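You operate a simulated robot arm through the tools that you are given. There is no shell and no other tool.

The job below is to be done with a simulated robot arm. You get a single attempt, and the scene is never put back.

## Task
Put things in order on the packing bench. At the end: the check pin stands where the drain plug stood; the drain plug stands where the orange mini cheese stood; the orange mini cheese from the packing bench stands where the white order card stood; the white order card stands on top of the small orange wheel; whatever was shut is shut again. Leave all else as you found it, and nothing knocked over.

It is judged by the outcome, as a careful person would: the job done as asked, and still so three seconds after it is handed in. It fails if anything else is knocked over, pushed out of place, dropped, spilled or broken.

## Robot
A 7-joint arm with a two-finger parallel gripper, fixed in place. Base frame: the origin is on the floor under the middle of its stand, x ahead of it, y to its left, z up; the work surface is at about z = 88. Units: cm, rad, N and s.
With the tool pointing down near the work surface it reaches from about 10 to 64 cm from the base axis. Its first joint turns from -1.152 to 1.152 rad. Payload 1.57 kg.
The tool frame sits at the grasp point between the pads (the TCP): z along the fingers, y along the line on which they close. The tips reach 3 cm beyond it. The gripper opens to 8 cm. The fingers are 1.7 cm wide and 1.2 cm thick; the gripper's body (4 by 8.2 cm) begins 8 cm behind the TCP.
Orientation is told as [roll, pitch, yaw] about the base's x, y, z axes, in that order, counted from this pose: with the fingers straight down and closing along the base's y, the tool's x points along the base's -x, its y along +y and its z along -z.

## Interface
- The arm moves only by the tool servo_tool. Its argument "moves" is a list of rows, each a list of 7 numbers: the turn, a rotation vector about the tool's x, y, z in rad, then the shift along the tool's x, y, z in cm, then the closure, from 0 (fully open) to 1 (shut). In form: [[rx, ry, rz, tx, ty, tz, gripper], ...]. A call has 1 to 20 rows; each row shifts and turns the commanded pose from where the row before left it, along the tool's axes as they then stand. Each row takes 0.2 s and may step no farther than 5 cm and 0.15 rad from the row before; otherwise, or with a gripper value out of range, the whole call is refused. Where a pose cannot be reached the arm comes as near as it can. A force on the tool above 40 N (or 10 N above the force at the start of the call, whichever is more), or a blocked arm, ends the call early, and 0.2 s more pass. Each finger travels about 7.2 cm/s and halts on what it meets, pressing with about 30 N; the grip force reading is that of the motor and also rises with nothing between the fingers. The clock runs only during rows and for 0.2 s after the last one: add rows that do not move to give the fingers time. It gives the time, the measured TCP pose, the force on the tool (base axes), the opening and the grip force at its end, in the units of the frame above (readings bear some noise), with the torque about the TCP (base axes, N m) and any sound that the robot's microphone picked up.
- Cameras (640 x 400 px; columns grow to the right, rows downward): "scene" is fixed at [6.07, 43.87, 142.4]; the picture's right is [-0.69, -0.72, 0.00], its down [-0.43, 0.41, -0.80] and it looks along [0.58, -0.56, -0.59] (base axes); focal length 336 px, centre (320, 200). "wrist" rides on the gripper at [7.2, -0.7, -12.2] in the tool frame; the picture's right is [0.09, 1.00, 0.00], its down [-0.84, 0.08, -0.54] and it looks along [-0.54, 0.05, 0.84] (tool axes); focal length 238 px, centre (320, 200). There is no depth. A picture from a camera that has moved, and an enlarged one, comes with that camera's place and axes in the base frame and with its lens.
- capture(camera): a new picture of that camera. The clock stands still meanwhile.
- close_up(camera, box): a new picture of the part [left, top, right, bottom] of that camera's present view, enlarged. The clock stands still meanwhile.
- finish_job(): hands the job in; it is judged then, once.

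Places have to be worked out from the pictures, the camera data and where the tool is seen. Open the gripper and draw the arm clear of the work before you hand the job in, unless the task says otherwise.

The tools are called after "Call:" as name(argument=value, ...) on one line, values as JSON. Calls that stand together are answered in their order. servo_tool: Moves the arm, as the interface text tells. Its arguments: {"type":"object","properties":{"moves":{"type":"array","items":{"type":"array","items":{"type":"number"}}}},"required":["moves"]} The other tools are called the same way: capture (camera) takes a picture; close_up (camera, box) takes an enlarged picture of a part of a camera's view; finish_job () hands the job in.

At the start:

```text
time: 0.0
tcp_pos: [38.75, 0.63, 118.05]
tool_rot: [0.001, 0.001, 0.0]
ft_force: [0.6, -0.4, -0.1]
torque: [0.04, 0.02, -0.03]
grip_width: 8.01
grip_force: 0.1
```

scene: 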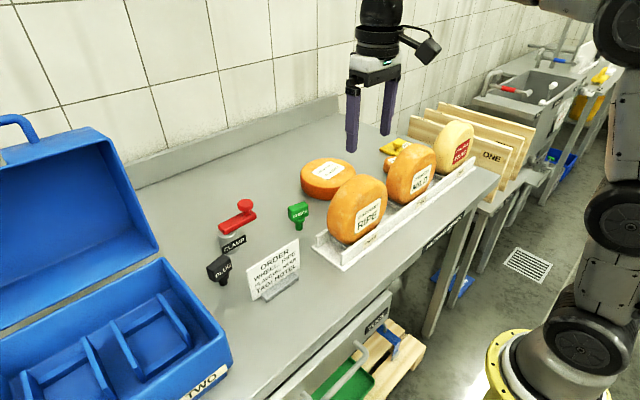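
wrist: 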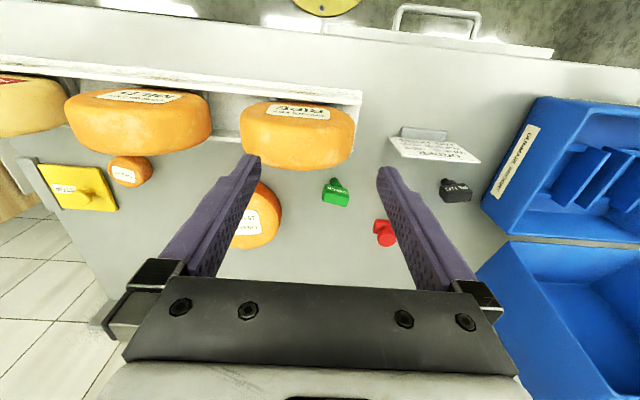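

I'll start by looking closely at the bench from both cameras to identify each item.

Call:
close_up(camera="scene", box=[190, 130, 350, 310])

Call:
close_up(camera="scene", box=[290, 90, 530, 270])

Call:
close_up(camera="scene", box=[270, 250, 470, 400])

Call:
close_up(camera="wrist", box=[0, 60, 240, 240])

Call:
close_up(camera="wrist", box=[230, 80, 490, 260])

```text
2.22 times, centred on (270, 220) of scene
camera zoom: at [6.07, 43.87, 142.4], right [-0.69, -0.72, 0.0], down [-0.43, 0.41, -0.8], along [0.58, -0.56, -0.59], focal length 747 px, centre (431, 156)
```

zoom: 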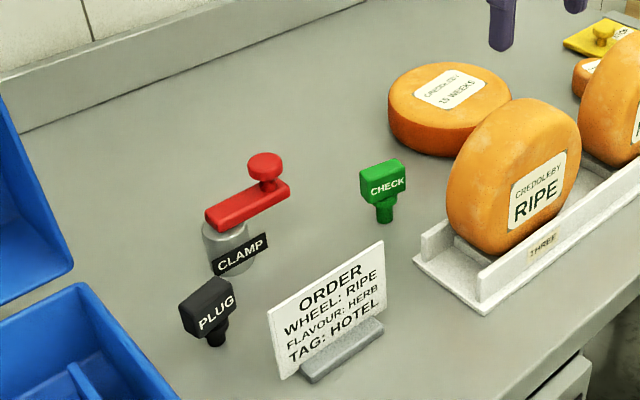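

```text
2.22 times, centred on (410, 180) of scene
camera zoom: at [6.07, 43.87, 142.4], right [-0.69, -0.72, 0.0], down [-0.43, 0.41, -0.8], along [0.58, -0.56, -0.59], focal length 747 px, centre (120, 244)
```

zoom: 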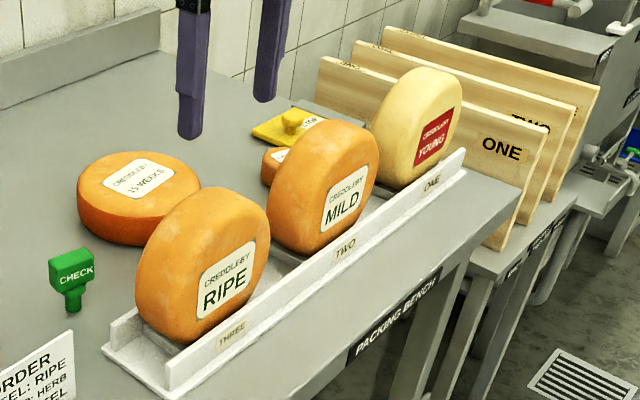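

```text
2.67 times, centred on (370, 325) of scene
camera zoom: at [6.07, 43.87, 142.4], right [-0.69, -0.72, 0.0], down [-0.43, 0.41, -0.8], along [0.58, -0.56, -0.59], focal length 896 px, centre (187, -133)
```

zoom: 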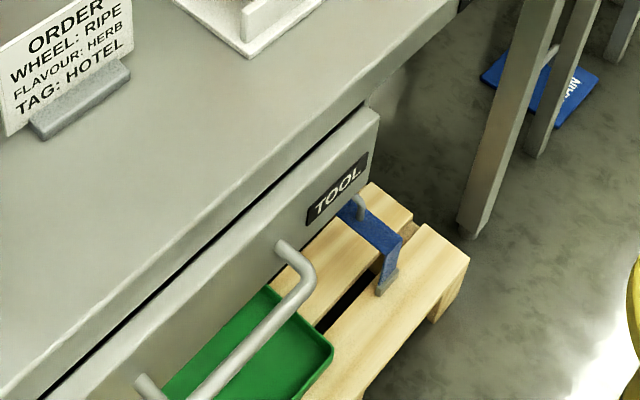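

```text
2.22 times, centred on (120, 150) of wrist
camera zoom: at [31.54, 0.12, 130.25], right [-0.09, 1.0, 0.0], down [0.84, 0.08, 0.54], along [0.54, 0.05, -0.84], focal length 530 px, centre (764, 311)
```

zoom: 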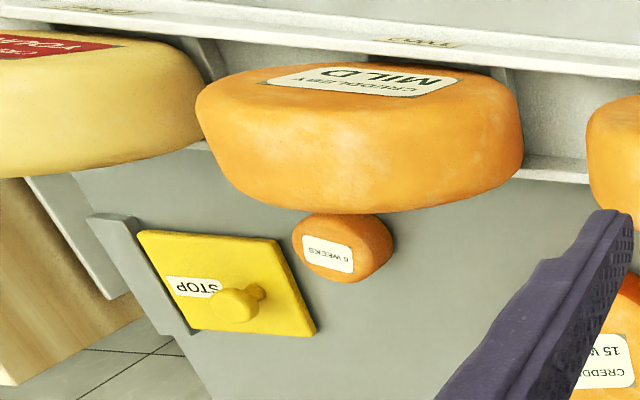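

```text
2.22 times, centred on (360, 170) of wrist
camera zoom: at [31.54, 0.12, 130.25], right [-0.09, 1.0, 0.0], down [0.84, 0.08, 0.54], along [0.54, 0.05, -0.84], focal length 530 px, centre (231, 267)
```

zoom: 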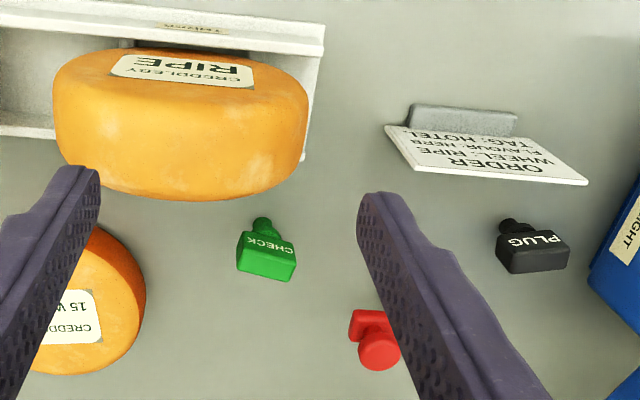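

The items are: green CHECK pin, black PLUG, the small orange "6 WEEKS" mini cheese behind the MILD wheel, the ORDER card in its holder, and the flat-lying small orange "15 WEEKS" wheel. I'll move the wrist camera sideways at safe height to get a good view of the mini cheese.

Call:
servo_tool(moves=[[0, 0, 0, 0, -4, 0, 0], [0, 0, 0, 0, -4, 0, 0], [0, 0, 0, 0, -4, 0, 0], [0, 0, 0, 0, -4, 0, 0], [0, 0, 0, 0, -4, 0, 0], [0, 0, 0, 0, -4, 0, 0], [0, 0, 0, 0, -4, 0, 0], [0, 0, 0, 0, 0, 0, 0], [0, 0, 0, 0, 0, 0, 0]])

Call:
capture(camera="wrist")

Call:
capture(camera="scene")

```text
time: 2.0
tcp_pos: [38.75, -27.33, 117.9]
tool_rot: [0.0, 0.0, 0.002]
ft_force: [-0.2, 0.6, 0.6]
torque: [-0.02, 0.02, 0.01]
grip_width: 7.99
grip_force: 0.1
```

```text
taken
camera wrist: at [31.51, -27.93, 130.05], right [-0.09, 1.0, 0.0], down [0.84, 0.08, 0.54], along [0.54, 0.05, -0.84], focal length 238 px, centre (320, 200)
```

wrist: 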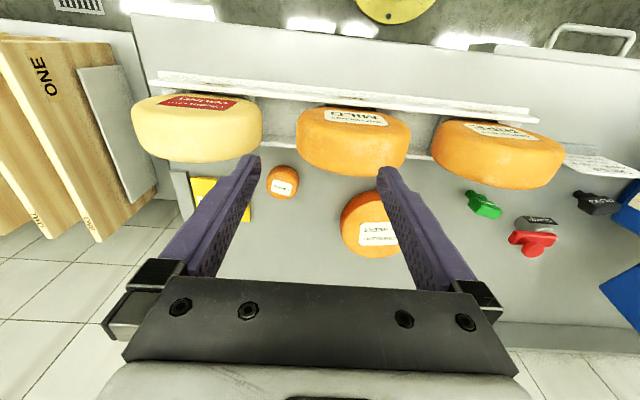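

```text
taken
```

scene: 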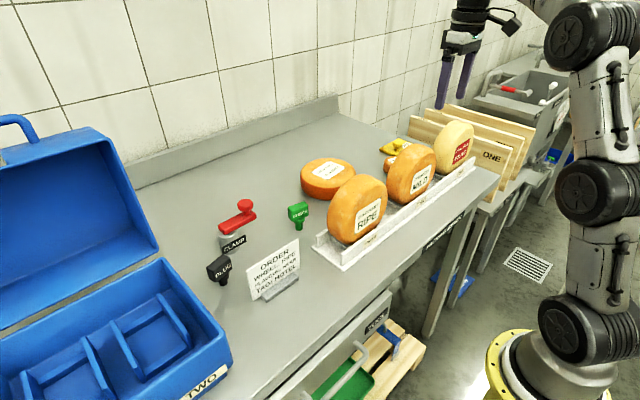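

The mini cheese is now well in view just left of MILD. I'll take enlarged views to compute positions.

Call:
close_up(camera="wrist", box=[130, 90, 290, 230])

Call:
close_up(camera="wrist", box=[260, 90, 420, 270])

Call:
close_up(camera="wrist", box=[400, 90, 640, 270])

```text
2.86 times, centred on (210, 160) of wrist
camera zoom: at [31.51, -27.93, 130.05], right [-0.09, 1.0, 0.0], down [0.84, 0.08, 0.54], along [0.54, 0.05, -0.84], focal length 681 px, centre (634, 314)
```

zoom: 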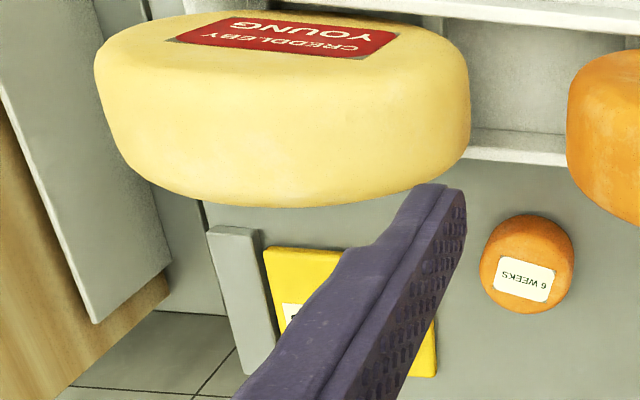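

```text
2.22 times, centred on (340, 180) of wrist
camera zoom: at [31.51, -27.93, 130.05], right [-0.09, 1.0, 0.0], down [0.84, 0.08, 0.54], along [0.54, 0.05, -0.84], focal length 530 px, centre (276, 244)
```

zoom: 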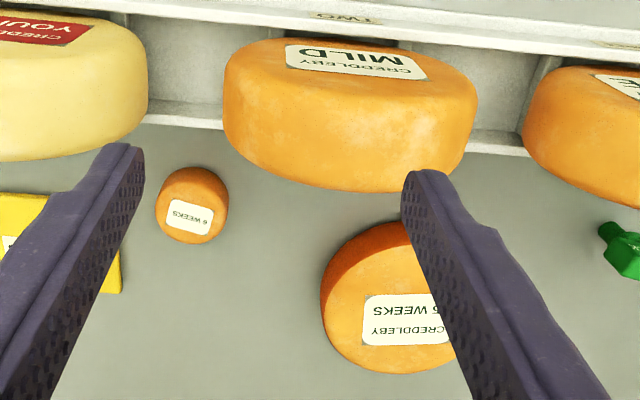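

```text
2.22 times, centred on (520, 180) of wrist
camera zoom: at [31.51, -27.93, 130.05], right [-0.09, 1.0, 0.0], down [0.84, 0.08, 0.54], along [0.54, 0.05, -0.84], focal length 530 px, centre (-124, 244)
```

zoom: 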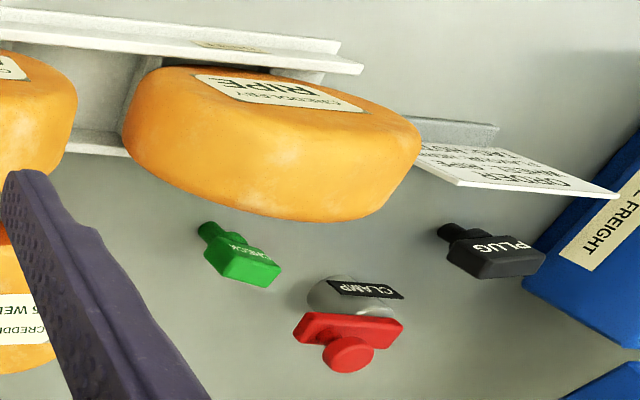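

The mini cheese reads about (54, -33), the STOP plate edge is close by at y≈-39, and the flat "15 WEEKS" wheel is about (63, -13). I'll move so the wrist camera looks straight at that wheel.

Call:
servo_tool(moves=[[0, 0, 0, -1, 4, 0, 0], [0, 0, 0, -1, 4, 0, 0], [0, 0, 0, -1, 4, 0, 0], [0, 0, 0, -1, 1.5, 0, 0], [0, 0, 0, 0, 0, 0, 0], [0, 0, 0, 0, 0, 0, 0]])

Call:
capture(camera="wrist")

Call:
close_up(camera="wrist", box=[240, 90, 400, 270])

```text
time: 3.4
tcp_pos: [42.65, -13.71, 118.1]
tool_rot: [0.001, -0.001, 0.001]
ft_force: [0.9, -0.3, 0.4]
torque: [-0.02, 0.03, -0.03]
grip_width: 8.01
grip_force: 0.1
```

```text
taken
camera wrist: at [35.42, -14.32, 130.35], right [-0.09, 1.0, 0.0], down [0.84, 0.08, 0.54], along [0.54, 0.05, -0.84], focal length 238 px, centre (320, 200)
```

wrist: 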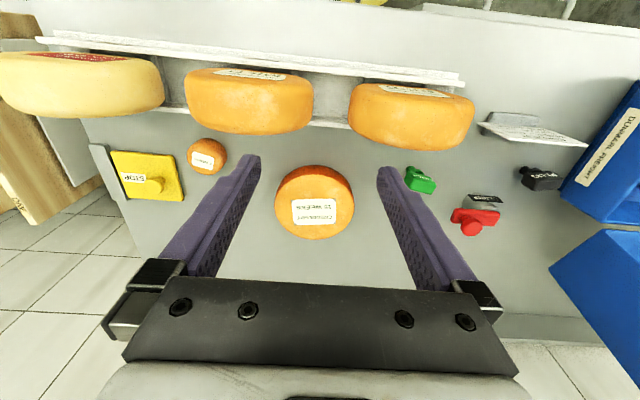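

```text
2.22 times, centred on (320, 180) of wrist
camera zoom: at [35.42, -14.32, 130.35], right [-0.09, 1.0, 0.0], down [0.84, 0.08, 0.54], along [0.54, 0.05, -0.84], focal length 530 px, centre (320, 244)
```

zoom: 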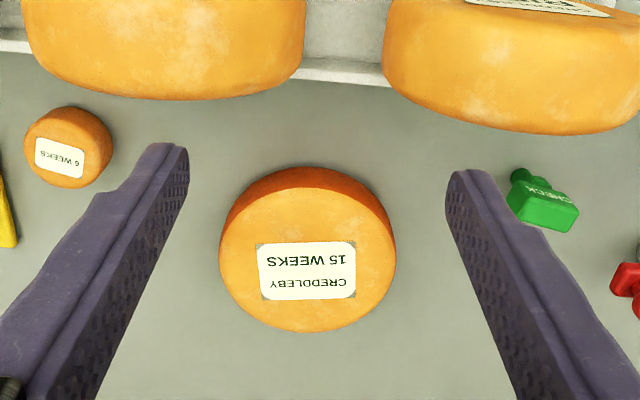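

The wheel's top centre is about (62.4, -13), radius ≈7.8, top at z≈91.5–92. Next I go over to the card, plug and check side for measurement.

Call:
servo_tool(moves=[[0, 0, 0, 1, 4, 0, 0], [0, 0, 0, 1, 4, 0, 0], [0, 0, 0, 1, 4, 0, 0], [0, 0, 0, 1, 4, 0, 0], [0, 0, 0, 1, 4, 0, 0], [0, 0, 0, 1, 4, 0, 0], [0, 0, 0, 1, 4, 0, 0], [0, 0, 0, 1, 4, 0, 0], [0, 0, 0, 0, 0, 0, 0], [0, 0, 0, 0, 0, 0, 0]])

Call:
capture(camera="wrist")

Call:
close_up(camera="wrist", box=[240, 60, 400, 240])

Call:
close_up(camera="wrist", box=[350, 60, 510, 240])

```text
time: 5.6
tcp_pos: [34.54, 18.29, 118.16]
tool_rot: [0.001, 0.0, 0.0]
ft_force: [0.0, 0.5, -0.2]
torque: [0.01, 0.0, 0.0]
grip_width: 8.01
grip_force: 0.0
```

```text
taken
camera wrist: at [27.33, 17.67, 130.41], right [-0.09, 1.0, 0.0], down [0.84, 0.08, 0.54], along [0.54, 0.05, -0.84], focal length 238 px, centre (320, 200)
```

wrist: 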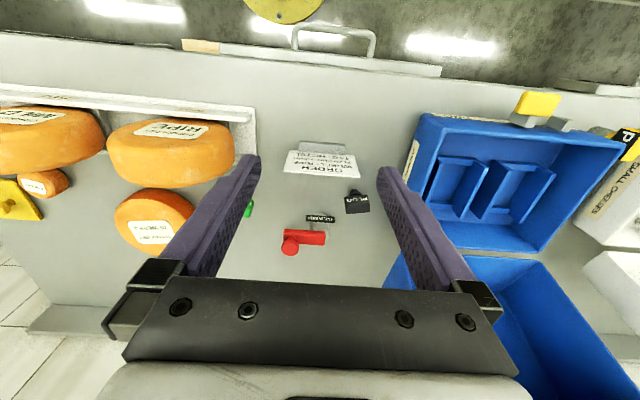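

```text
2.22 times, centred on (320, 150) of wrist
camera zoom: at [27.33, 17.67, 130.41], right [-0.09, 1.0, 0.0], down [0.84, 0.08, 0.54], along [0.54, 0.05, -0.84], focal length 530 px, centre (320, 311)
```

zoom: 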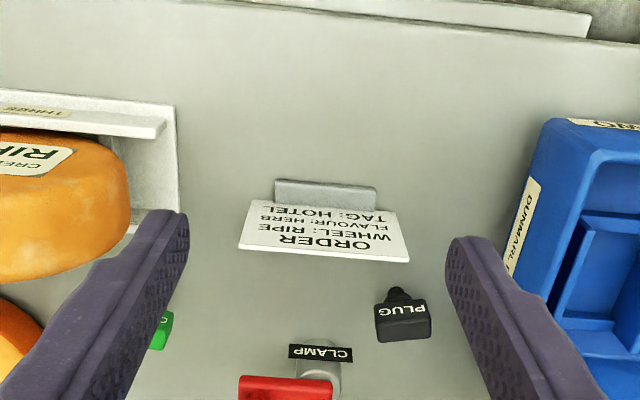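

```text
2.22 times, centred on (430, 150) of wrist
camera zoom: at [27.33, 17.67, 130.41], right [-0.09, 1.0, 0.0], down [0.84, 0.08, 0.54], along [0.54, 0.05, -0.84], focal length 530 px, centre (76, 311)
```

zoom: 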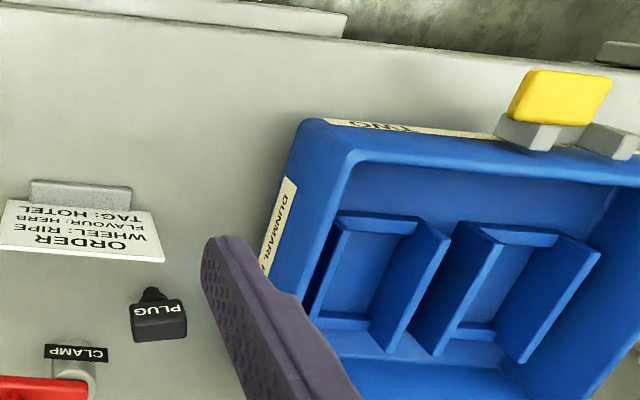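

There's a white box marked "...SMALL CHEESES" farther left on another surface. I'll look there to rule out lookalikes before naming the "small orange wheel".

Call:
servo_tool(moves=[[0, 0, 0, 1, 4, 0, 0], [0, 0, 0, 1, 4, 0, 0], [0, 0, 0, 1, 4, 0, 0], [0, 0, 0, 1, 4, 0, 0], [0, 0, 0, 1, 4, 0, 0], [0, 0, 0, 0, 0, 0, 0], [0, 0, 0, 0, 0, 0, 0]])

Call:
capture(camera="wrist")

```text
time: 7.2
tcp_pos: [29.74, 38.44, 118.07]
tool_rot: [0.001, 0.0, -0.001]
ft_force: [-0.8, 0.6, -0.3]
torque: [-0.01, 0.02, 0.0]
grip_width: 8.02
grip_force: 0.1
```

```text
taken
camera wrist: at [22.48, 37.78, 130.27], right [-0.09, 1.0, 0.0], down [0.84, 0.08, 0.54], along [0.54, 0.05, -0.84], focal length 238 px, centre (320, 200)
```

wrist: 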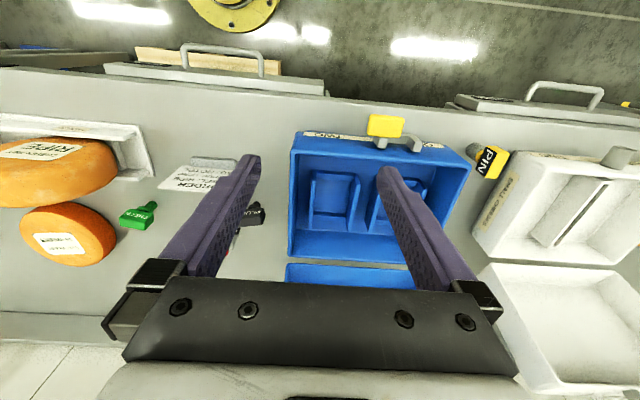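

I see an empty white case and a black/yellow thing marked "PIN". I'll enlarge that to be sure which one is the check pin.

Call:
close_up(camera="wrist", box=[440, 90, 640, 240])

Call:
close_up(camera="wrist", box=[90, 130, 280, 270])

Call:
close_up(camera="wrist", box=[280, 90, 480, 240])

Call:
close_up(camera="scene", box=[440, 0, 640, 180])

```text
2.67 times, centred on (540, 165) of wrist
camera zoom: at [22.48, 37.78, 130.27], right [-0.09, 1.0, 0.0], down [0.84, 0.08, 0.54], along [0.54, 0.05, -0.84], focal length 636 px, centre (-267, 293)
```

zoom: 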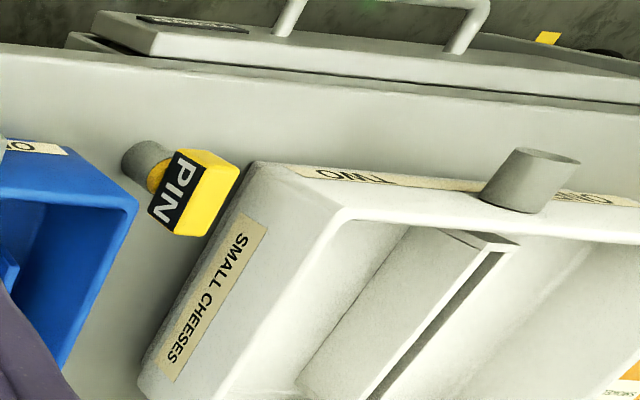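

```text
2.86 times, centred on (185, 200) of wrist
camera zoom: at [22.48, 37.78, 130.27], right [-0.09, 1.0, 0.0], down [0.84, 0.08, 0.54], along [0.54, 0.05, -0.84], focal length 681 px, centre (706, 200)
```

zoom: 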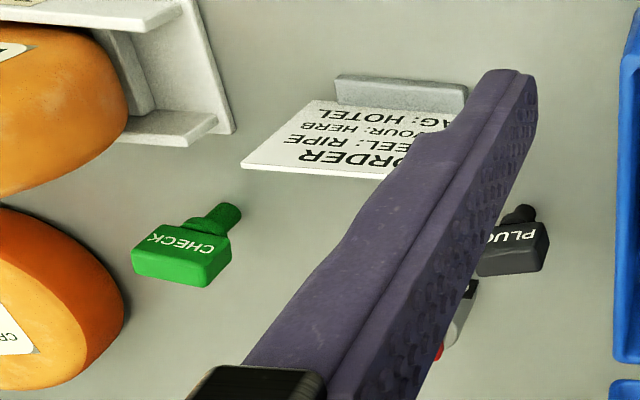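

```text
2.67 times, centred on (380, 165) of wrist
camera zoom: at [22.48, 37.78, 130.27], right [-0.09, 1.0, 0.0], down [0.84, 0.08, 0.54], along [0.54, 0.05, -0.84], focal length 636 px, centre (160, 293)
```

zoom: 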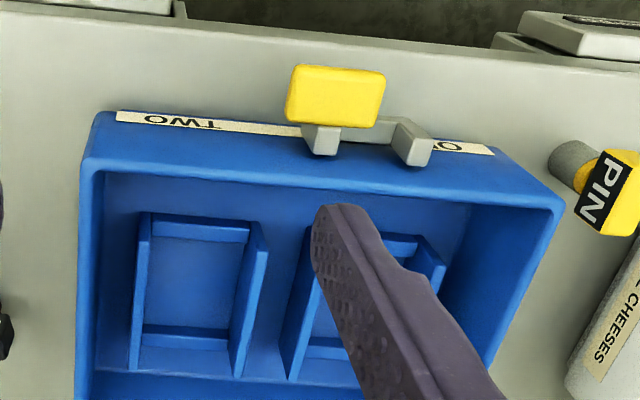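

```text
2.22 times, centred on (540, 90) of scene
camera zoom: at [6.07, 43.87, 142.4], right [-0.69, -0.72, 0.0], down [-0.43, 0.41, -0.8], along [0.58, -0.56, -0.59], focal length 747 px, centre (-169, 444)
```

zoom: 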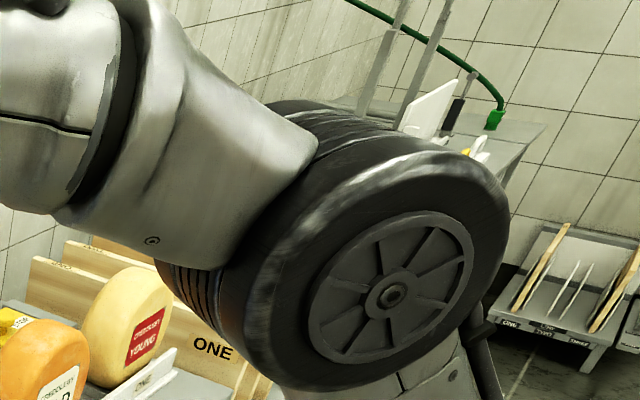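

In the white case's corner there's a glimpse of something orange with a label. I'll move a little farther to see what that is.

Call:
servo_tool(moves=[[0, 0, 0, 1, 3.5, 0, 0], [0, 0, 0, 1, 3.5, 0, 0], [0, 0, 0, 1, 3.5, 0, 0], [0, 0, 0, 1, 3.5, 0, 0], [0, 0, 0, 0, 0, 0, 0], [0, 0, 0, 0, 0, 0, 0]])

Call:
capture(camera="wrist")

Call:
close_up(camera="wrist", box=[420, 80, 640, 260])

```text
time: 8.6
tcp_pos: [24.66, 49.76, 116.12]
tool_rot: [0.0, 0.0, -0.001]
ft_force: [-0.9, -0.6, -0.5]
torque: [-0.03, 0.01, 0.01]
grip_width: 7.99
grip_force: 0.1
out of reach, approached as far as the arm can: row 3, 4
```

```text
taken
camera wrist: at [17.39, 49.1, 128.27], right [-0.09, 1.0, 0.0], down [0.84, 0.08, 0.54], along [0.54, 0.05, -0.84], focal length 238 px, centre (320, 200)
```

wrist: 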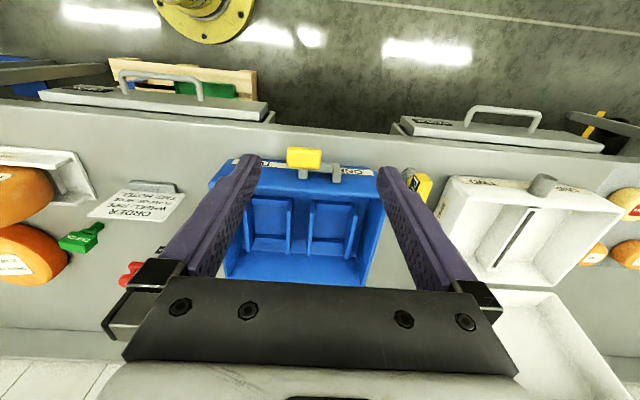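

```text
2.22 times, centred on (530, 170) of wrist
camera zoom: at [17.39, 49.1, 128.27], right [-0.09, 1.0, 0.0], down [0.84, 0.08, 0.54], along [0.54, 0.05, -0.84], focal length 530 px, centre (-147, 267)
```

zoom: 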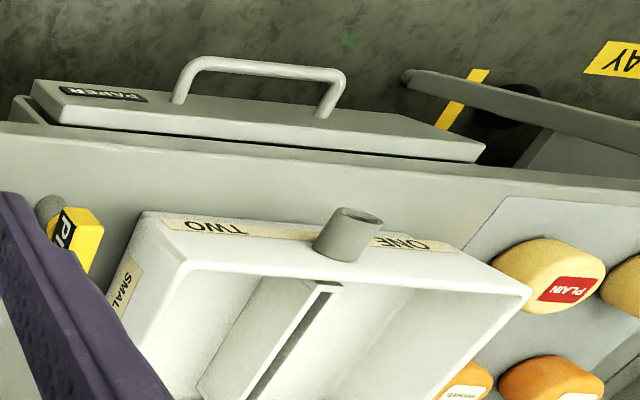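

The other minis (PLAIN, etc.) sit on a distant tray to the left, so the one on this bench is "6 WEEKS", and the flat "15 WEEKS" is the small orange wheel. Returning to above the card at about (43.9, 19.4), which stands with its face towards −x.

Call:
servo_tool(moves=[[0, 0, 0, -2, -3.7, 0, 0], [0, 0, 0, -2, -3.7, 0, 0], [0, 0, 0, -2, -3.7, 0, 0], [0, 0, 0, -2, -3.7, 0, 0], [0, 0, 0, -2, -3.7, 0, 0], [0, 0, 0, -2, -3.7, 0, 0], [0, 0, 0, -2, -3.7, 0, 0], [0, 0, 0, -2, -3.7, 0, 0], [0, 0, 0, -2, -3.6, 0, 0], [0, 0, 0, 0, 0, 0, 0], [0, 0, 0, 0, 0, 0, 0]])

```text
time: 11.0
tcp_pos: [42.42, 16.58, 116.04]
tool_rot: [0.0, 0.0, 0.002]
ft_force: [0.6, -0.2, 0.1]
torque: [0.02, 0.0, 0.02]
grip_width: 7.99
grip_force: 0.1
```

The pose is good. Now I turn the tool by −90° about its own axis so the fingers close along x (across the card).

Call:
servo_tool(moves=[[0, 0, -0.1309, 0, 0, 0, 0], [0, 0, -0.1309, 0, 0, 0, 0], [0, 0, -0.1309, 0, 0, 0, 0], [0, 0, -0.1309, 0, 0, 0, 0], [0, 0, -0.1309, 0, 0, 0, 0], [0, 0, -0.1309, 0, 0, 0, 0], [0, 0, -0.1309, 0, 0, 0, 0], [0, 0, -0.1309, 0, 0, 0, 0], [0, 0, -0.1309, 0, 0, 0, 0], [0, 0, -0.1309, 0, 0, 0, 0], [0, 0, -0.1309, 0, 0, 0, 0], [0, 0, -0.1309, 0, 0, 0, 0], [0, 0, 0, 0, 0, 0, 0], [0, 0, 0, 0, 0, 0, 0]])

Call:
capture(camera="wrist")

Call:
capture(camera="scene")

```text
time: 14.0
tcp_pos: [42.41, 16.48, 116.21]
tool_rot: [-0.001, -0.001, 1.573]
ft_force: [-0.2, -0.5, -0.5]
torque: [0.03, 0.01, 0.03]
grip_width: 8.0
grip_force: 0.1
```

```text
taken
camera wrist: at [43.2, 9.3, 128.32], right [-1.0, -0.09, 0.0], down [-0.08, 0.84, 0.54], along [-0.05, 0.54, -0.84], focal length 238 px, centre (320, 200)
```

wrist: 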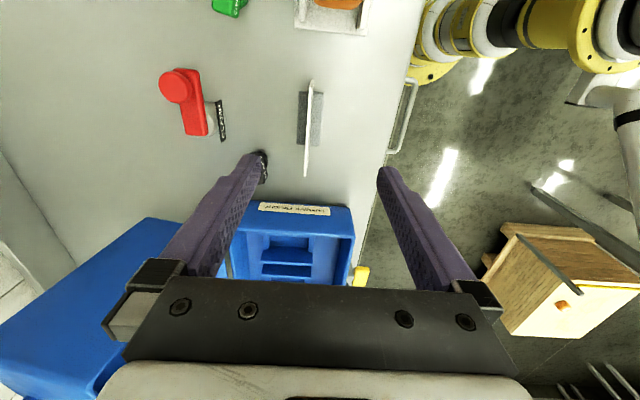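

```text
taken
```

scene: 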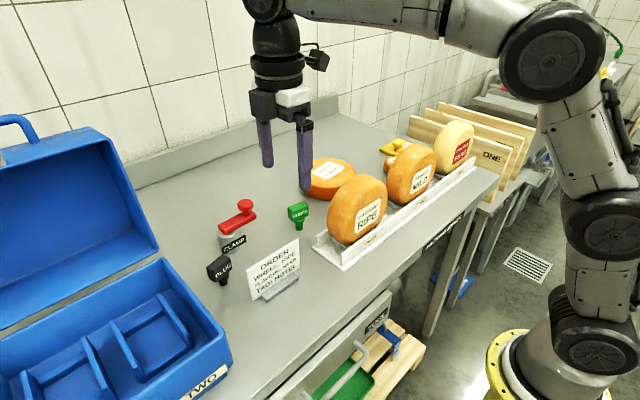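

Now the card is viewed edge-on from above. I'll enlarge to find its exact line and its foot.

Call:
close_up(camera="wrist", box=[260, 60, 360, 190])

Call:
close_up(camera="wrist", box=[130, 0, 380, 190])

```text
3.08 times, centred on (310, 125) of wrist
camera zoom: at [43.2, 9.3, 128.32], right [-1.0, -0.09, 0.0], down [-0.08, 0.84, 0.54], along [-0.05, 0.54, -0.84], focal length 733 px, centre (351, 431)
```

zoom: 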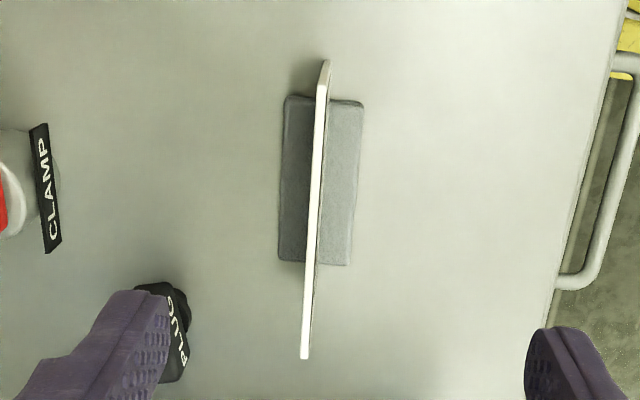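

```text
2.11 times, centred on (255, 95) of wrist
camera zoom: at [43.2, 9.3, 128.32], right [-1.0, -0.09, 0.0], down [-0.08, 0.84, 0.54], along [-0.05, 0.54, -0.84], focal length 502 px, centre (457, 421)
```

zoom: 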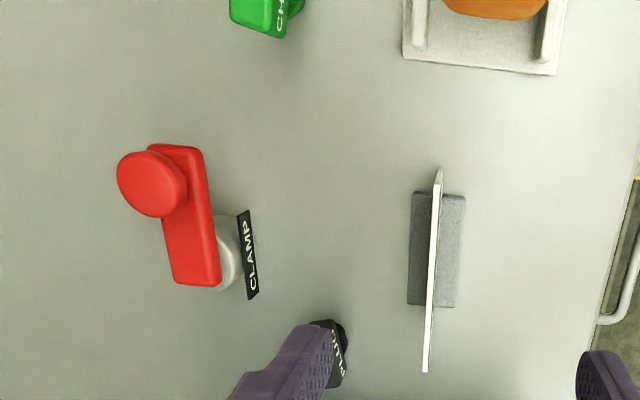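

The card stands vertically in the middle of its foot: card line x≈43.9, centre (43.9, 19.3), foot 4 × 8.5 cm, top edge z≈97.5. Centre over it and descend part of the way.

Call:
servo_tool(moves=[[0, 0, 0, -1.4, -0.75, 0, 0], [0, 0, 0, -1.4, -0.75, 0, 0], [0, 0, 0, 0, 0, 3, 0], [0, 0, 0, 0, 0, 3, 0], [0, 0, 0, 0, 0, 3, 0], [0, 0, 0, 0, 0, 3, 0], [0, 0, 0, 0, 0, 0, 0], [0, 0, 0, 0, 0, 0, 0]])

Call:
capture(camera="wrist")

Call:
capture(camera="scene")

```text
time: 15.8
tcp_pos: [44.14, 19.32, 103.96]
tool_rot: [0.0, 0.0, 1.571]
ft_force: [0.5, -0.5, 0.2]
torque: [0.01, 0.02, -0.02]
grip_width: 8.0
grip_force: 0.0
```

```text
taken
camera wrist: at [44.68, 12.17, 116.2], right [-1.0, -0.09, 0.0], down [-0.08, 0.84, 0.54], along [-0.05, 0.54, -0.84], focal length 238 px, centre (320, 200)
```

wrist: 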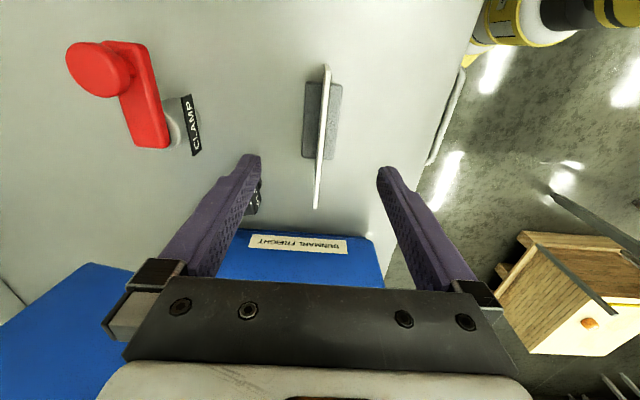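

```text
taken
```

scene: 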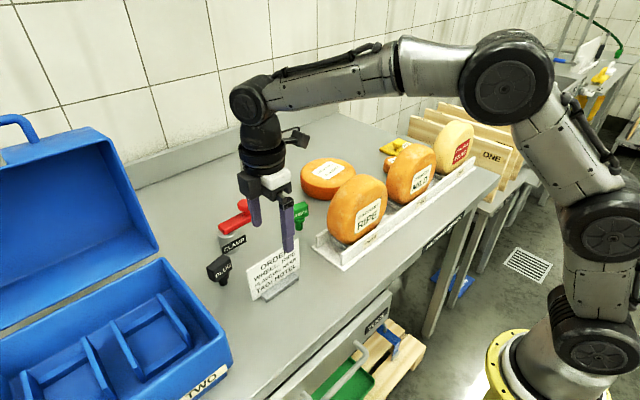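

Centred within about a millimetre. Descend to TCP z≈95.7 (tips ~92.7, clear of the foot) and close on the card gradually.

Call:
servo_tool(moves=[[0, 0, 0, 0, 0.05, 2.1, 0], [0, 0, 0, 0, 0.05, 2.1, 0], [0, 0, 0, 0, 0, 2.1, 0], [0, 0, 0, 0, 0, 2.0, 0], [0, 0, 0, 0, 0, 0, 0], [0, 0, 0, 0, 0, 0, 0.4], [0, 0, 0, 0, 0, 0, 0.6], [0, 0, 0, 0, 0, 0, 0.75], [0, 0, 0, 0, 0, 0, 0.85], [0, 0, 0, 0, 0, 0, 0.9], [0, 0, 0, 0, 0, 0, 0.95], [0, 0, 0, 0, 0, 0, 1], [0, 0, 0, 0, 0, 0, 1], [0, 0, 0, 0, 0, 0, 1]])

Call:
capture(camera="wrist")

Call:
close_up(camera="scene", box=[180, 130, 380, 310])

```text
time: 18.8
tcp_pos: [44.14, 19.3, 95.75]
tool_rot: [-0.001, 0.0, 1.571]
ft_force: [-0.2, -0.7, 0.6]
torque: [0.03, 0.03, 0.02]
grip_width: 0.36
grip_force: 25.0
```

```text
taken
camera wrist: at [44.71, 12.11, 108.01], right [-1.0, -0.09, 0.0], down [-0.08, 0.84, 0.54], along [-0.05, 0.54, -0.84], focal length 238 px, centre (320, 200)
```

wrist: 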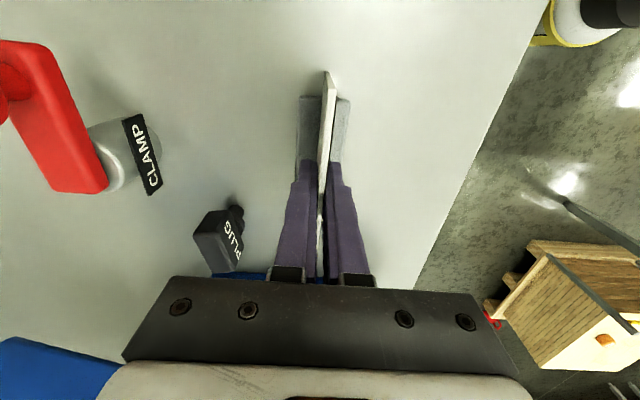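

```text
2.22 times, centred on (280, 220) of scene
camera zoom: at [6.07, 43.87, 142.4], right [-0.69, -0.72, 0.0], down [-0.43, 0.41, -0.8], along [0.58, -0.56, -0.59], focal length 747 px, centre (409, 156)
```

zoom: 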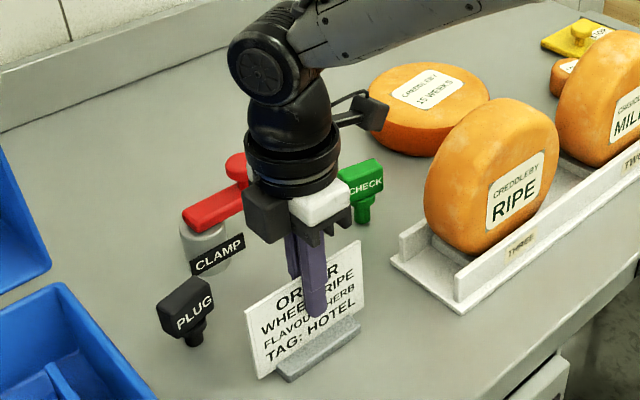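

Card is gripped (width 0.36, force 25). Lift straight up ~18 cm.

Call:
servo_tool(moves=[[0, 0, 0, 0, 0, -0.5, 1], [0, 0, 0, 0, 0, -1.5, 1], [0, 0, 0, 0, 0, -2.5, 1], [0, 0, 0, 0, 0, -3, 1], [0, 0, 0, 0, 0, -3, 1], [0, 0, 0, 0, 0, -3, 1], [0, 0, 0, 0, 0, -3, 1], [0, 0, 0, 0, 0, -2.5, 1], [0, 0, 0, 0, 0, 0, 1], [0, 0, 0, 0, 0, 0, 1]])

Call:
capture(camera="wrist")

Call:
capture(camera="scene")

```text
time: 21.0
tcp_pos: [43.96, 19.41, 114.71]
tool_rot: [0.0, -0.001, 1.572]
ft_force: [0.1, 1.2, -0.5]
torque: [-0.01, 0.02, 0.01]
grip_width: 0.36
grip_force: 24.4
```

```text
taken
camera wrist: at [44.56, 12.27, 127.01], right [-1.0, -0.09, 0.0], down [-0.08, 0.84, 0.54], along [-0.05, 0.54, -0.84], focal length 238 px, centre (320, 200)
```

wrist: 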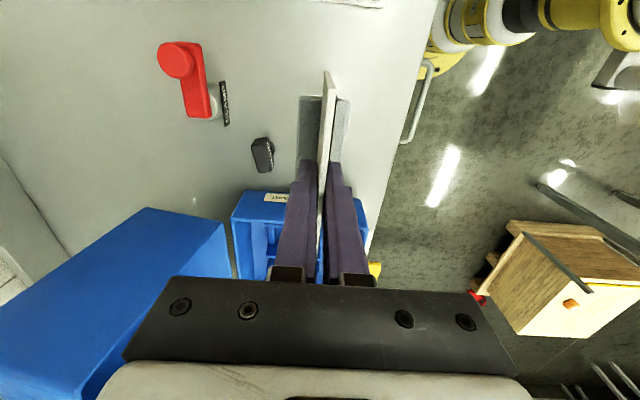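

```text
taken
```

scene: 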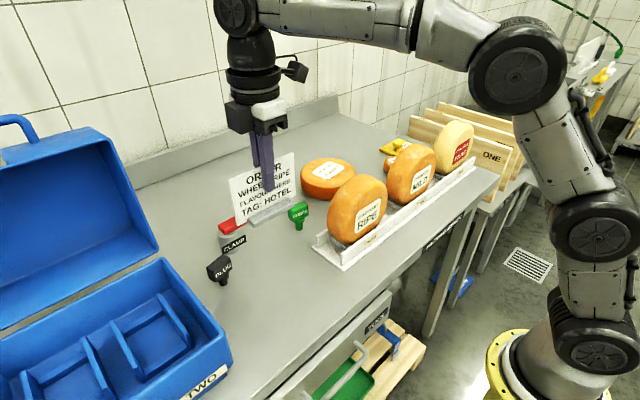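

Card held well, foot bottom at z≈107. Carry it over toward the small orange wheel.

Call:
servo_tool(moves=[[0, 0, 0, 1.5, -0.8, 0, 1], [0, 0, 0, 3.2, -1.7, 0, 1], [0, 0, 0, 3.2, -1.7, 0, 1], [0, 0, 0, 3.2, -1.7, 0, 1], [0, 0, 0, 3.2, -1.7, 0, 1], [0, 0, 0, 3.2, -1.7, 0, 1], [0, 0, 0, 3.2, -1.7, 0, 1], [0, 0, 0, 3.2, -1.7, 0, 1], [0, 0, 0, 3.2, -1.7, 0, 1], [0, 0, 0, 3.2, -1.7, 0, 1], [0, 0, 0, 2, -1, 0, 1], [0, 0, 0, 0, 0, 0, 1], [0, 0, 0, 0, 0, 0, 1]])

Call:
capture(camera="wrist")

Call:
capture(camera="scene")

```text
time: 23.8
tcp_pos: [56.61, -9.4, 112.76]
tool_rot: [0.0, 0.0, 1.572]
ft_force: [-0.4, 0.1, -0.3]
torque: [-0.03, 0.0, 0.0]
grip_width: 0.35
grip_force: 24.3
out of reach, approached as far as the arm can: row 8, 9, 10, 11
```

```text
taken
camera wrist: at [57.14, -16.58, 125.01], right [-1.0, -0.09, 0.0], down [-0.08, 0.84, 0.54], along [-0.05, 0.54, -0.84], focal length 238 px, centre (320, 200)
```

wrist: 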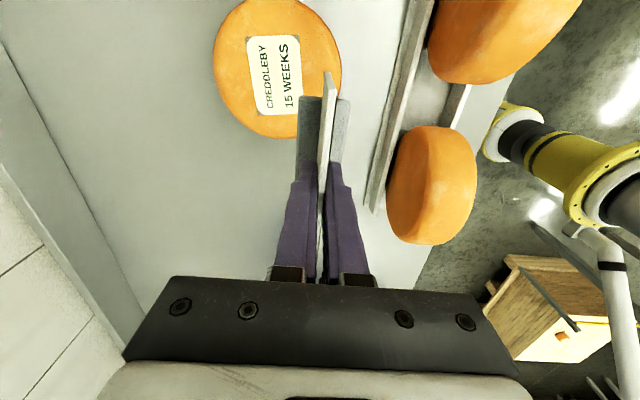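

```text
taken
```

scene: 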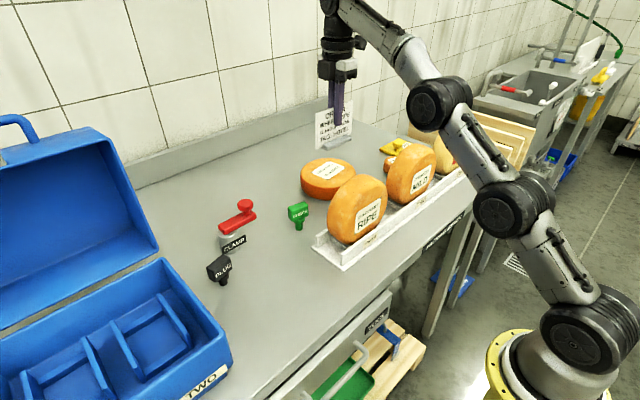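

At this height the reach ends at ~57 cm, so I must come down first. The wheel's centre reconfirmed at (62.4, -13.0). Lower to z≈104 (foot at ~96) and then move outward.

Call:
servo_tool(moves=[[0, 0, 0, 0, 0, 2.2, 1], [0, 0, 0, 0, 0, 2.2, 1], [0, 0, 0, 0, 0, 2.2, 1], [0, 0, 0, 0, 0, 2.2, 1], [0, 0, 0, 1.2, -1.5, 0, 1], [0, 0, 0, 1.2, -1.6, 0, 1], [0, 0, 0, 1.2, -1.6, 0, 1], [0, 0, 0, 0, 0, 0, 1], [0, 0, 0, 0, 0, 0, 1]])

Call:
capture(camera="wrist")

Call:
close_up(camera="scene", box=[240, 60, 440, 240])

```text
time: 25.8
tcp_pos: [60.34, -12.9, 103.47]
tool_rot: [-0.001, 0.0, 1.571]
ft_force: [-0.3, 0.6, -0.1]
torque: [0.03, -0.02, -0.01]
grip_width: 0.34
grip_force: 24.8
out of reach, approached as far as the arm can: row 7
```

```text
taken
camera wrist: at [61.02, -20.09, 115.84], right [-1.0, -0.09, 0.0], down [-0.08, 0.84, 0.54], along [-0.05, 0.54, -0.84], focal length 238 px, centre (320, 200)
```

wrist: 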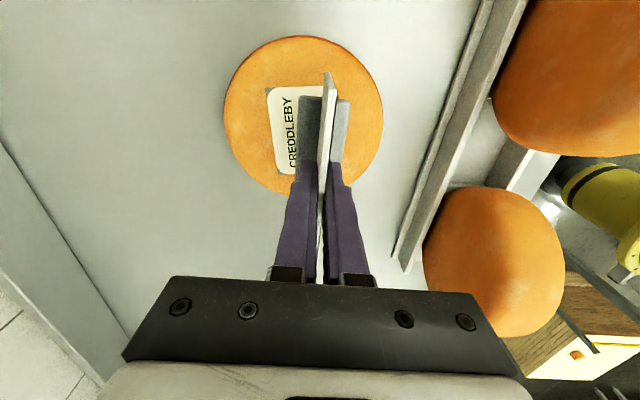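

```text
2.22 times, centred on (340, 150) of scene
camera zoom: at [6.07, 43.87, 142.4], right [-0.69, -0.72, 0.0], down [-0.43, 0.41, -0.8], along [0.58, -0.56, -0.59], focal length 747 px, centre (276, 311)
```

zoom: 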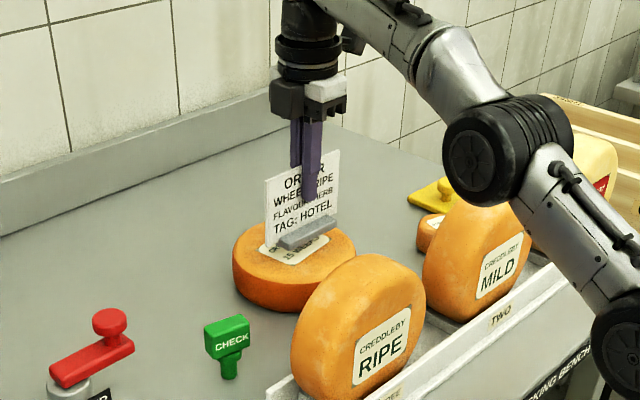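

Foot is above the wheel with ~4 cm to go; x is ~60.3, I'd like ~61.2. Lower 2.5 cm while shifting outward a little, then check.

Call:
servo_tool(moves=[[0, 0, 0, 0, 0, 1, 1], [0, 0, 0, 0, -0.3, 0.8, 1], [0, 0, 0, 0, -0.3, 0.5, 1], [0, 0, 0, 0, -0.3, 0.2, 1], [0, 0, 0, 0, 0, 0, 1], [0, 0, 0, 0, 0, 0, 1]])

Call:
close_up(camera="scene", box=[280, 90, 400, 210])

Call:
close_up(camera="wrist", box=[200, 0, 420, 230])

```text
time: 27.2
tcp_pos: [61.34, -13.01, 101.32]
tool_rot: [-0.002, 0.002, 1.571]
ft_force: [-1.0, -0.8, 5.9]
torque: [0.05, 0.1, 0.03]
grip_width: 0.36
grip_force: 24.4
```

```text
3.33 times, centred on (340, 150) of scene
camera zoom: at [6.06, 43.87, 142.4], right [-0.69, -0.72, 0.0], down [-0.43, 0.41, -0.8], along [0.58, -0.56, -0.59], focal length 1120 px, centre (253, 367)
```

zoom: 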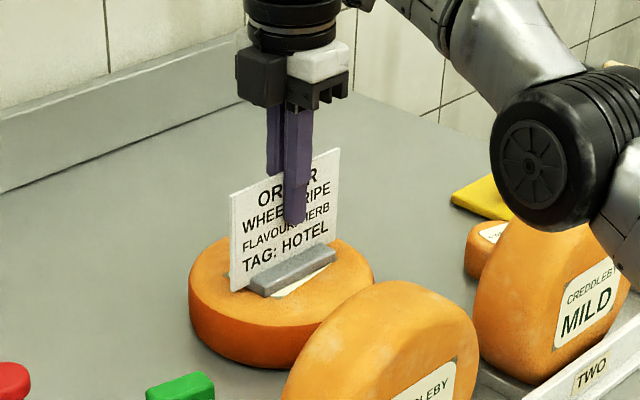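

```text
1.74 times, centred on (310, 115) of wrist
camera zoom: at [61.94, -20.11, 113.48], right [-1.0, -0.09, 0.0], down [-0.08, 0.84, 0.54], along [-0.05, 0.54, -0.84], focal length 414 px, centre (337, 348)
```

zoom: 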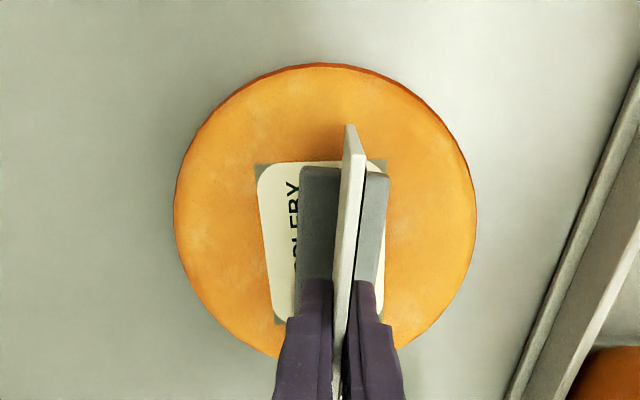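

Contact is felt (5.9 N up) at TCP z≈101.3, so the wheel top is ≈93.4 and the foot sits centrally at (61.3, -13) on the wheel (centre ≈(62, -13.2)). Ease the pressure slightly and open the fingers.

Call:
servo_tool(moves=[[0, 0, 0, 0, 0, -0.2, 1], [0, 0, 0, 0, 0, 0, 1], [0, 0, 0, 0, 0, 0, 0.9], [0, 0, 0, 0, 0, 0, 0.8], [0, 0, 0, 0, 0, 0, 0.6], [0, 0, 0, 0, 0, 0, 0.3], [0, 0, 0, 0, 0, 0, 0], [0, 0, 0, 0, 0, 0, 0], [0, 0, 0, 0, 0, 0, 0]])

Call:
close_up(camera="scene", box=[280, 90, 400, 210])

Call:
capture(camera="wrist")

```text
time: 29.2
tcp_pos: [61.38, -12.98, 101.37]
tool_rot: [0.0, -0.001, 1.571]
ft_force: [0.1, 0.1, 0.5]
torque: [0.02, 0.0, -0.03]
grip_width: 7.99
grip_force: 0.1
```

```text
3.33 times, centred on (340, 150) of scene
camera zoom: at [6.07, 43.87, 142.4], right [-0.69, -0.72, 0.0], down [-0.43, 0.41, -0.8], along [0.58, -0.56, -0.59], focal length 1120 px, centre (253, 367)
```

zoom: 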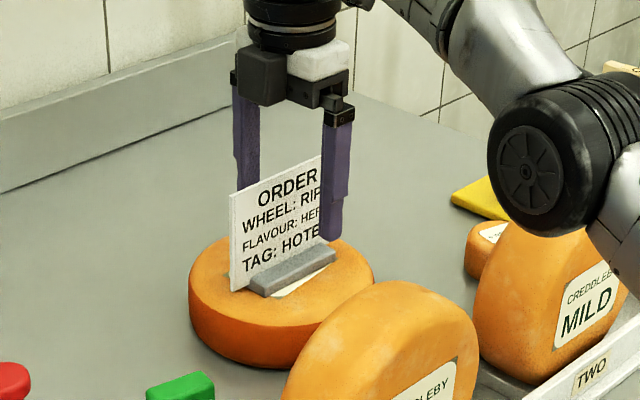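

```text
taken
camera wrist: at [61.97, -20.13, 113.56], right [-1.0, -0.09, 0.0], down [-0.08, 0.84, 0.54], along [-0.05, 0.54, -0.84], focal length 238 px, centre (320, 200)
```

wrist: 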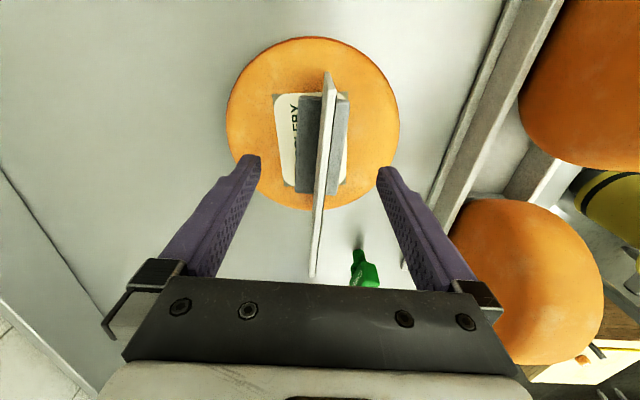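

The card stands upright on the wheel. Retract upward with a slight inward drift so the reach limit doesn't drag the fingers.

Call:
servo_tool(moves=[[0, 0, 0, 0, 0.1, -1, 0], [0, 0, 0, 0, 0.3, -1.2, 0], [0, 0, 0, 0, 0.4, -1.2, 0], [0, 0, 0, 0, 0.4, -1.2, 0], [0, 0, 0, 0, 0.4, -1.2, 0], [0, 0, 0, 0, 0.6, -1.2, 0], [0, 0, 0, 0, 0.6, -1.2, 0], [0, 0, 0, 0, 0.6, -1.2, 0], [0, 0, 0, 0, 0.8, -1.5, 0], [0, 0, 0, 0, 1, -1.5, 0], [0, 0, 0, 0, 0, 0, 0]])

Call:
capture(camera="wrist")

Call:
capture(camera="scene")

```text
time: 31.6
tcp_pos: [55.55, -12.85, 113.36]
tool_rot: [-0.001, 0.0, 1.572]
ft_force: [0.2, -0.8, 0.7]
torque: [-0.01, -0.04, 0.01]
grip_width: 8.01
grip_force: 0.2
out of reach, approached as far as the arm can: row 2, 4
```

```text
taken
camera wrist: at [56.23, -19.97, 125.62], right [-1.0, -0.09, 0.0], down [-0.08, 0.84, 0.54], along [-0.05, 0.54, -0.84], focal length 238 px, centre (320, 200)
```

wrist: 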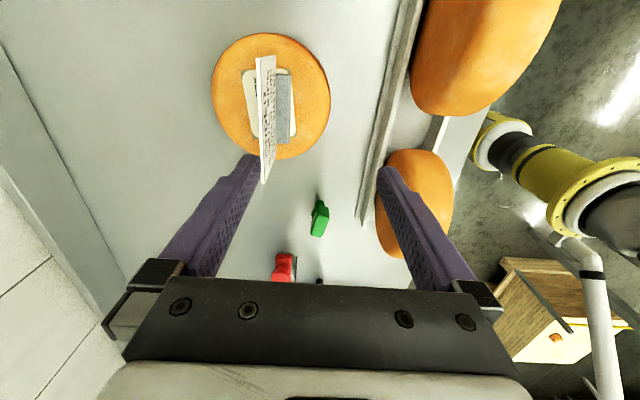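

```text
taken
```

scene: 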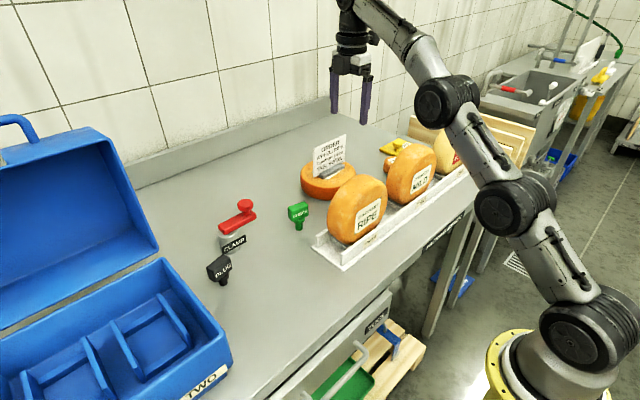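

Card remains standing. Next the mini cheese: triangulated at (53.9, -33.0), top z≈92.1. Fingers closing along x suit it (STOP plate lies to −y). Move to a point above it in stages, keeping behind the MILD wheel.

Call:
servo_tool(moves=[[0, 0, 0, 2.86, 0.925, 0.57, 0], [0, 0, 0, 2.86, 0.925, 0.57, 0], [0, 0, 0, 2.86, 0.925, 0.57, 0], [0, 0, 0, 2.86, 0.925, 0.57, 0], [0, 0, 0, 2.86, 0.925, 0.57, 0], [0, 0, 0, 2.86, 0.925, 0.57, 0], [0, 0, 0, 0.7, -0.5, 2, 0], [0, 0, 0, 0.7, -0.5, 2, 0], [0, 0, 0, 0.6, -0.5, 2, 0], [0, 0, 0, 0, 0, 0, 0], [0, 0, 0, 0, 0, 0, 0]])

Call:
capture(camera="wrist")

Call:
capture(camera="scene")

```text
time: 34.0
tcp_pos: [51.51, -32.16, 103.92]
tool_rot: [0.001, 0.001, 1.571]
ft_force: [-0.5, -0.2, 1.0]
torque: [-0.01, -0.03, 0.0]
grip_width: 8.0
grip_force: 0.1
```

```text
taken
camera wrist: at [52.04, -39.25, 116.17], right [-1.0, -0.09, 0.0], down [-0.08, 0.84, 0.54], along [-0.05, 0.54, -0.84], focal length 238 px, centre (320, 200)
```

wrist: 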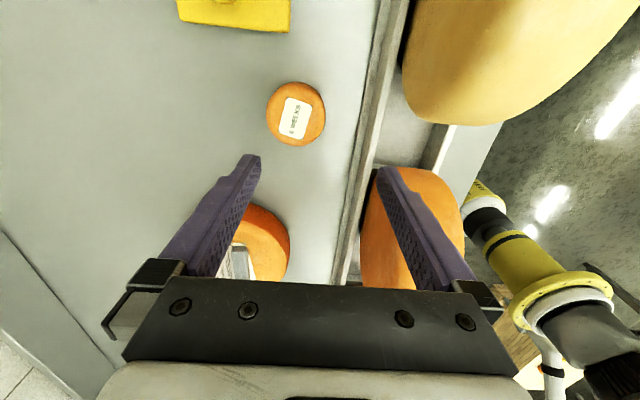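

```text
taken
```

scene: 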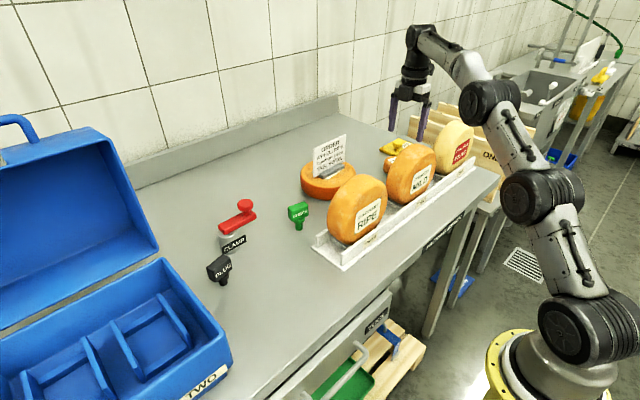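

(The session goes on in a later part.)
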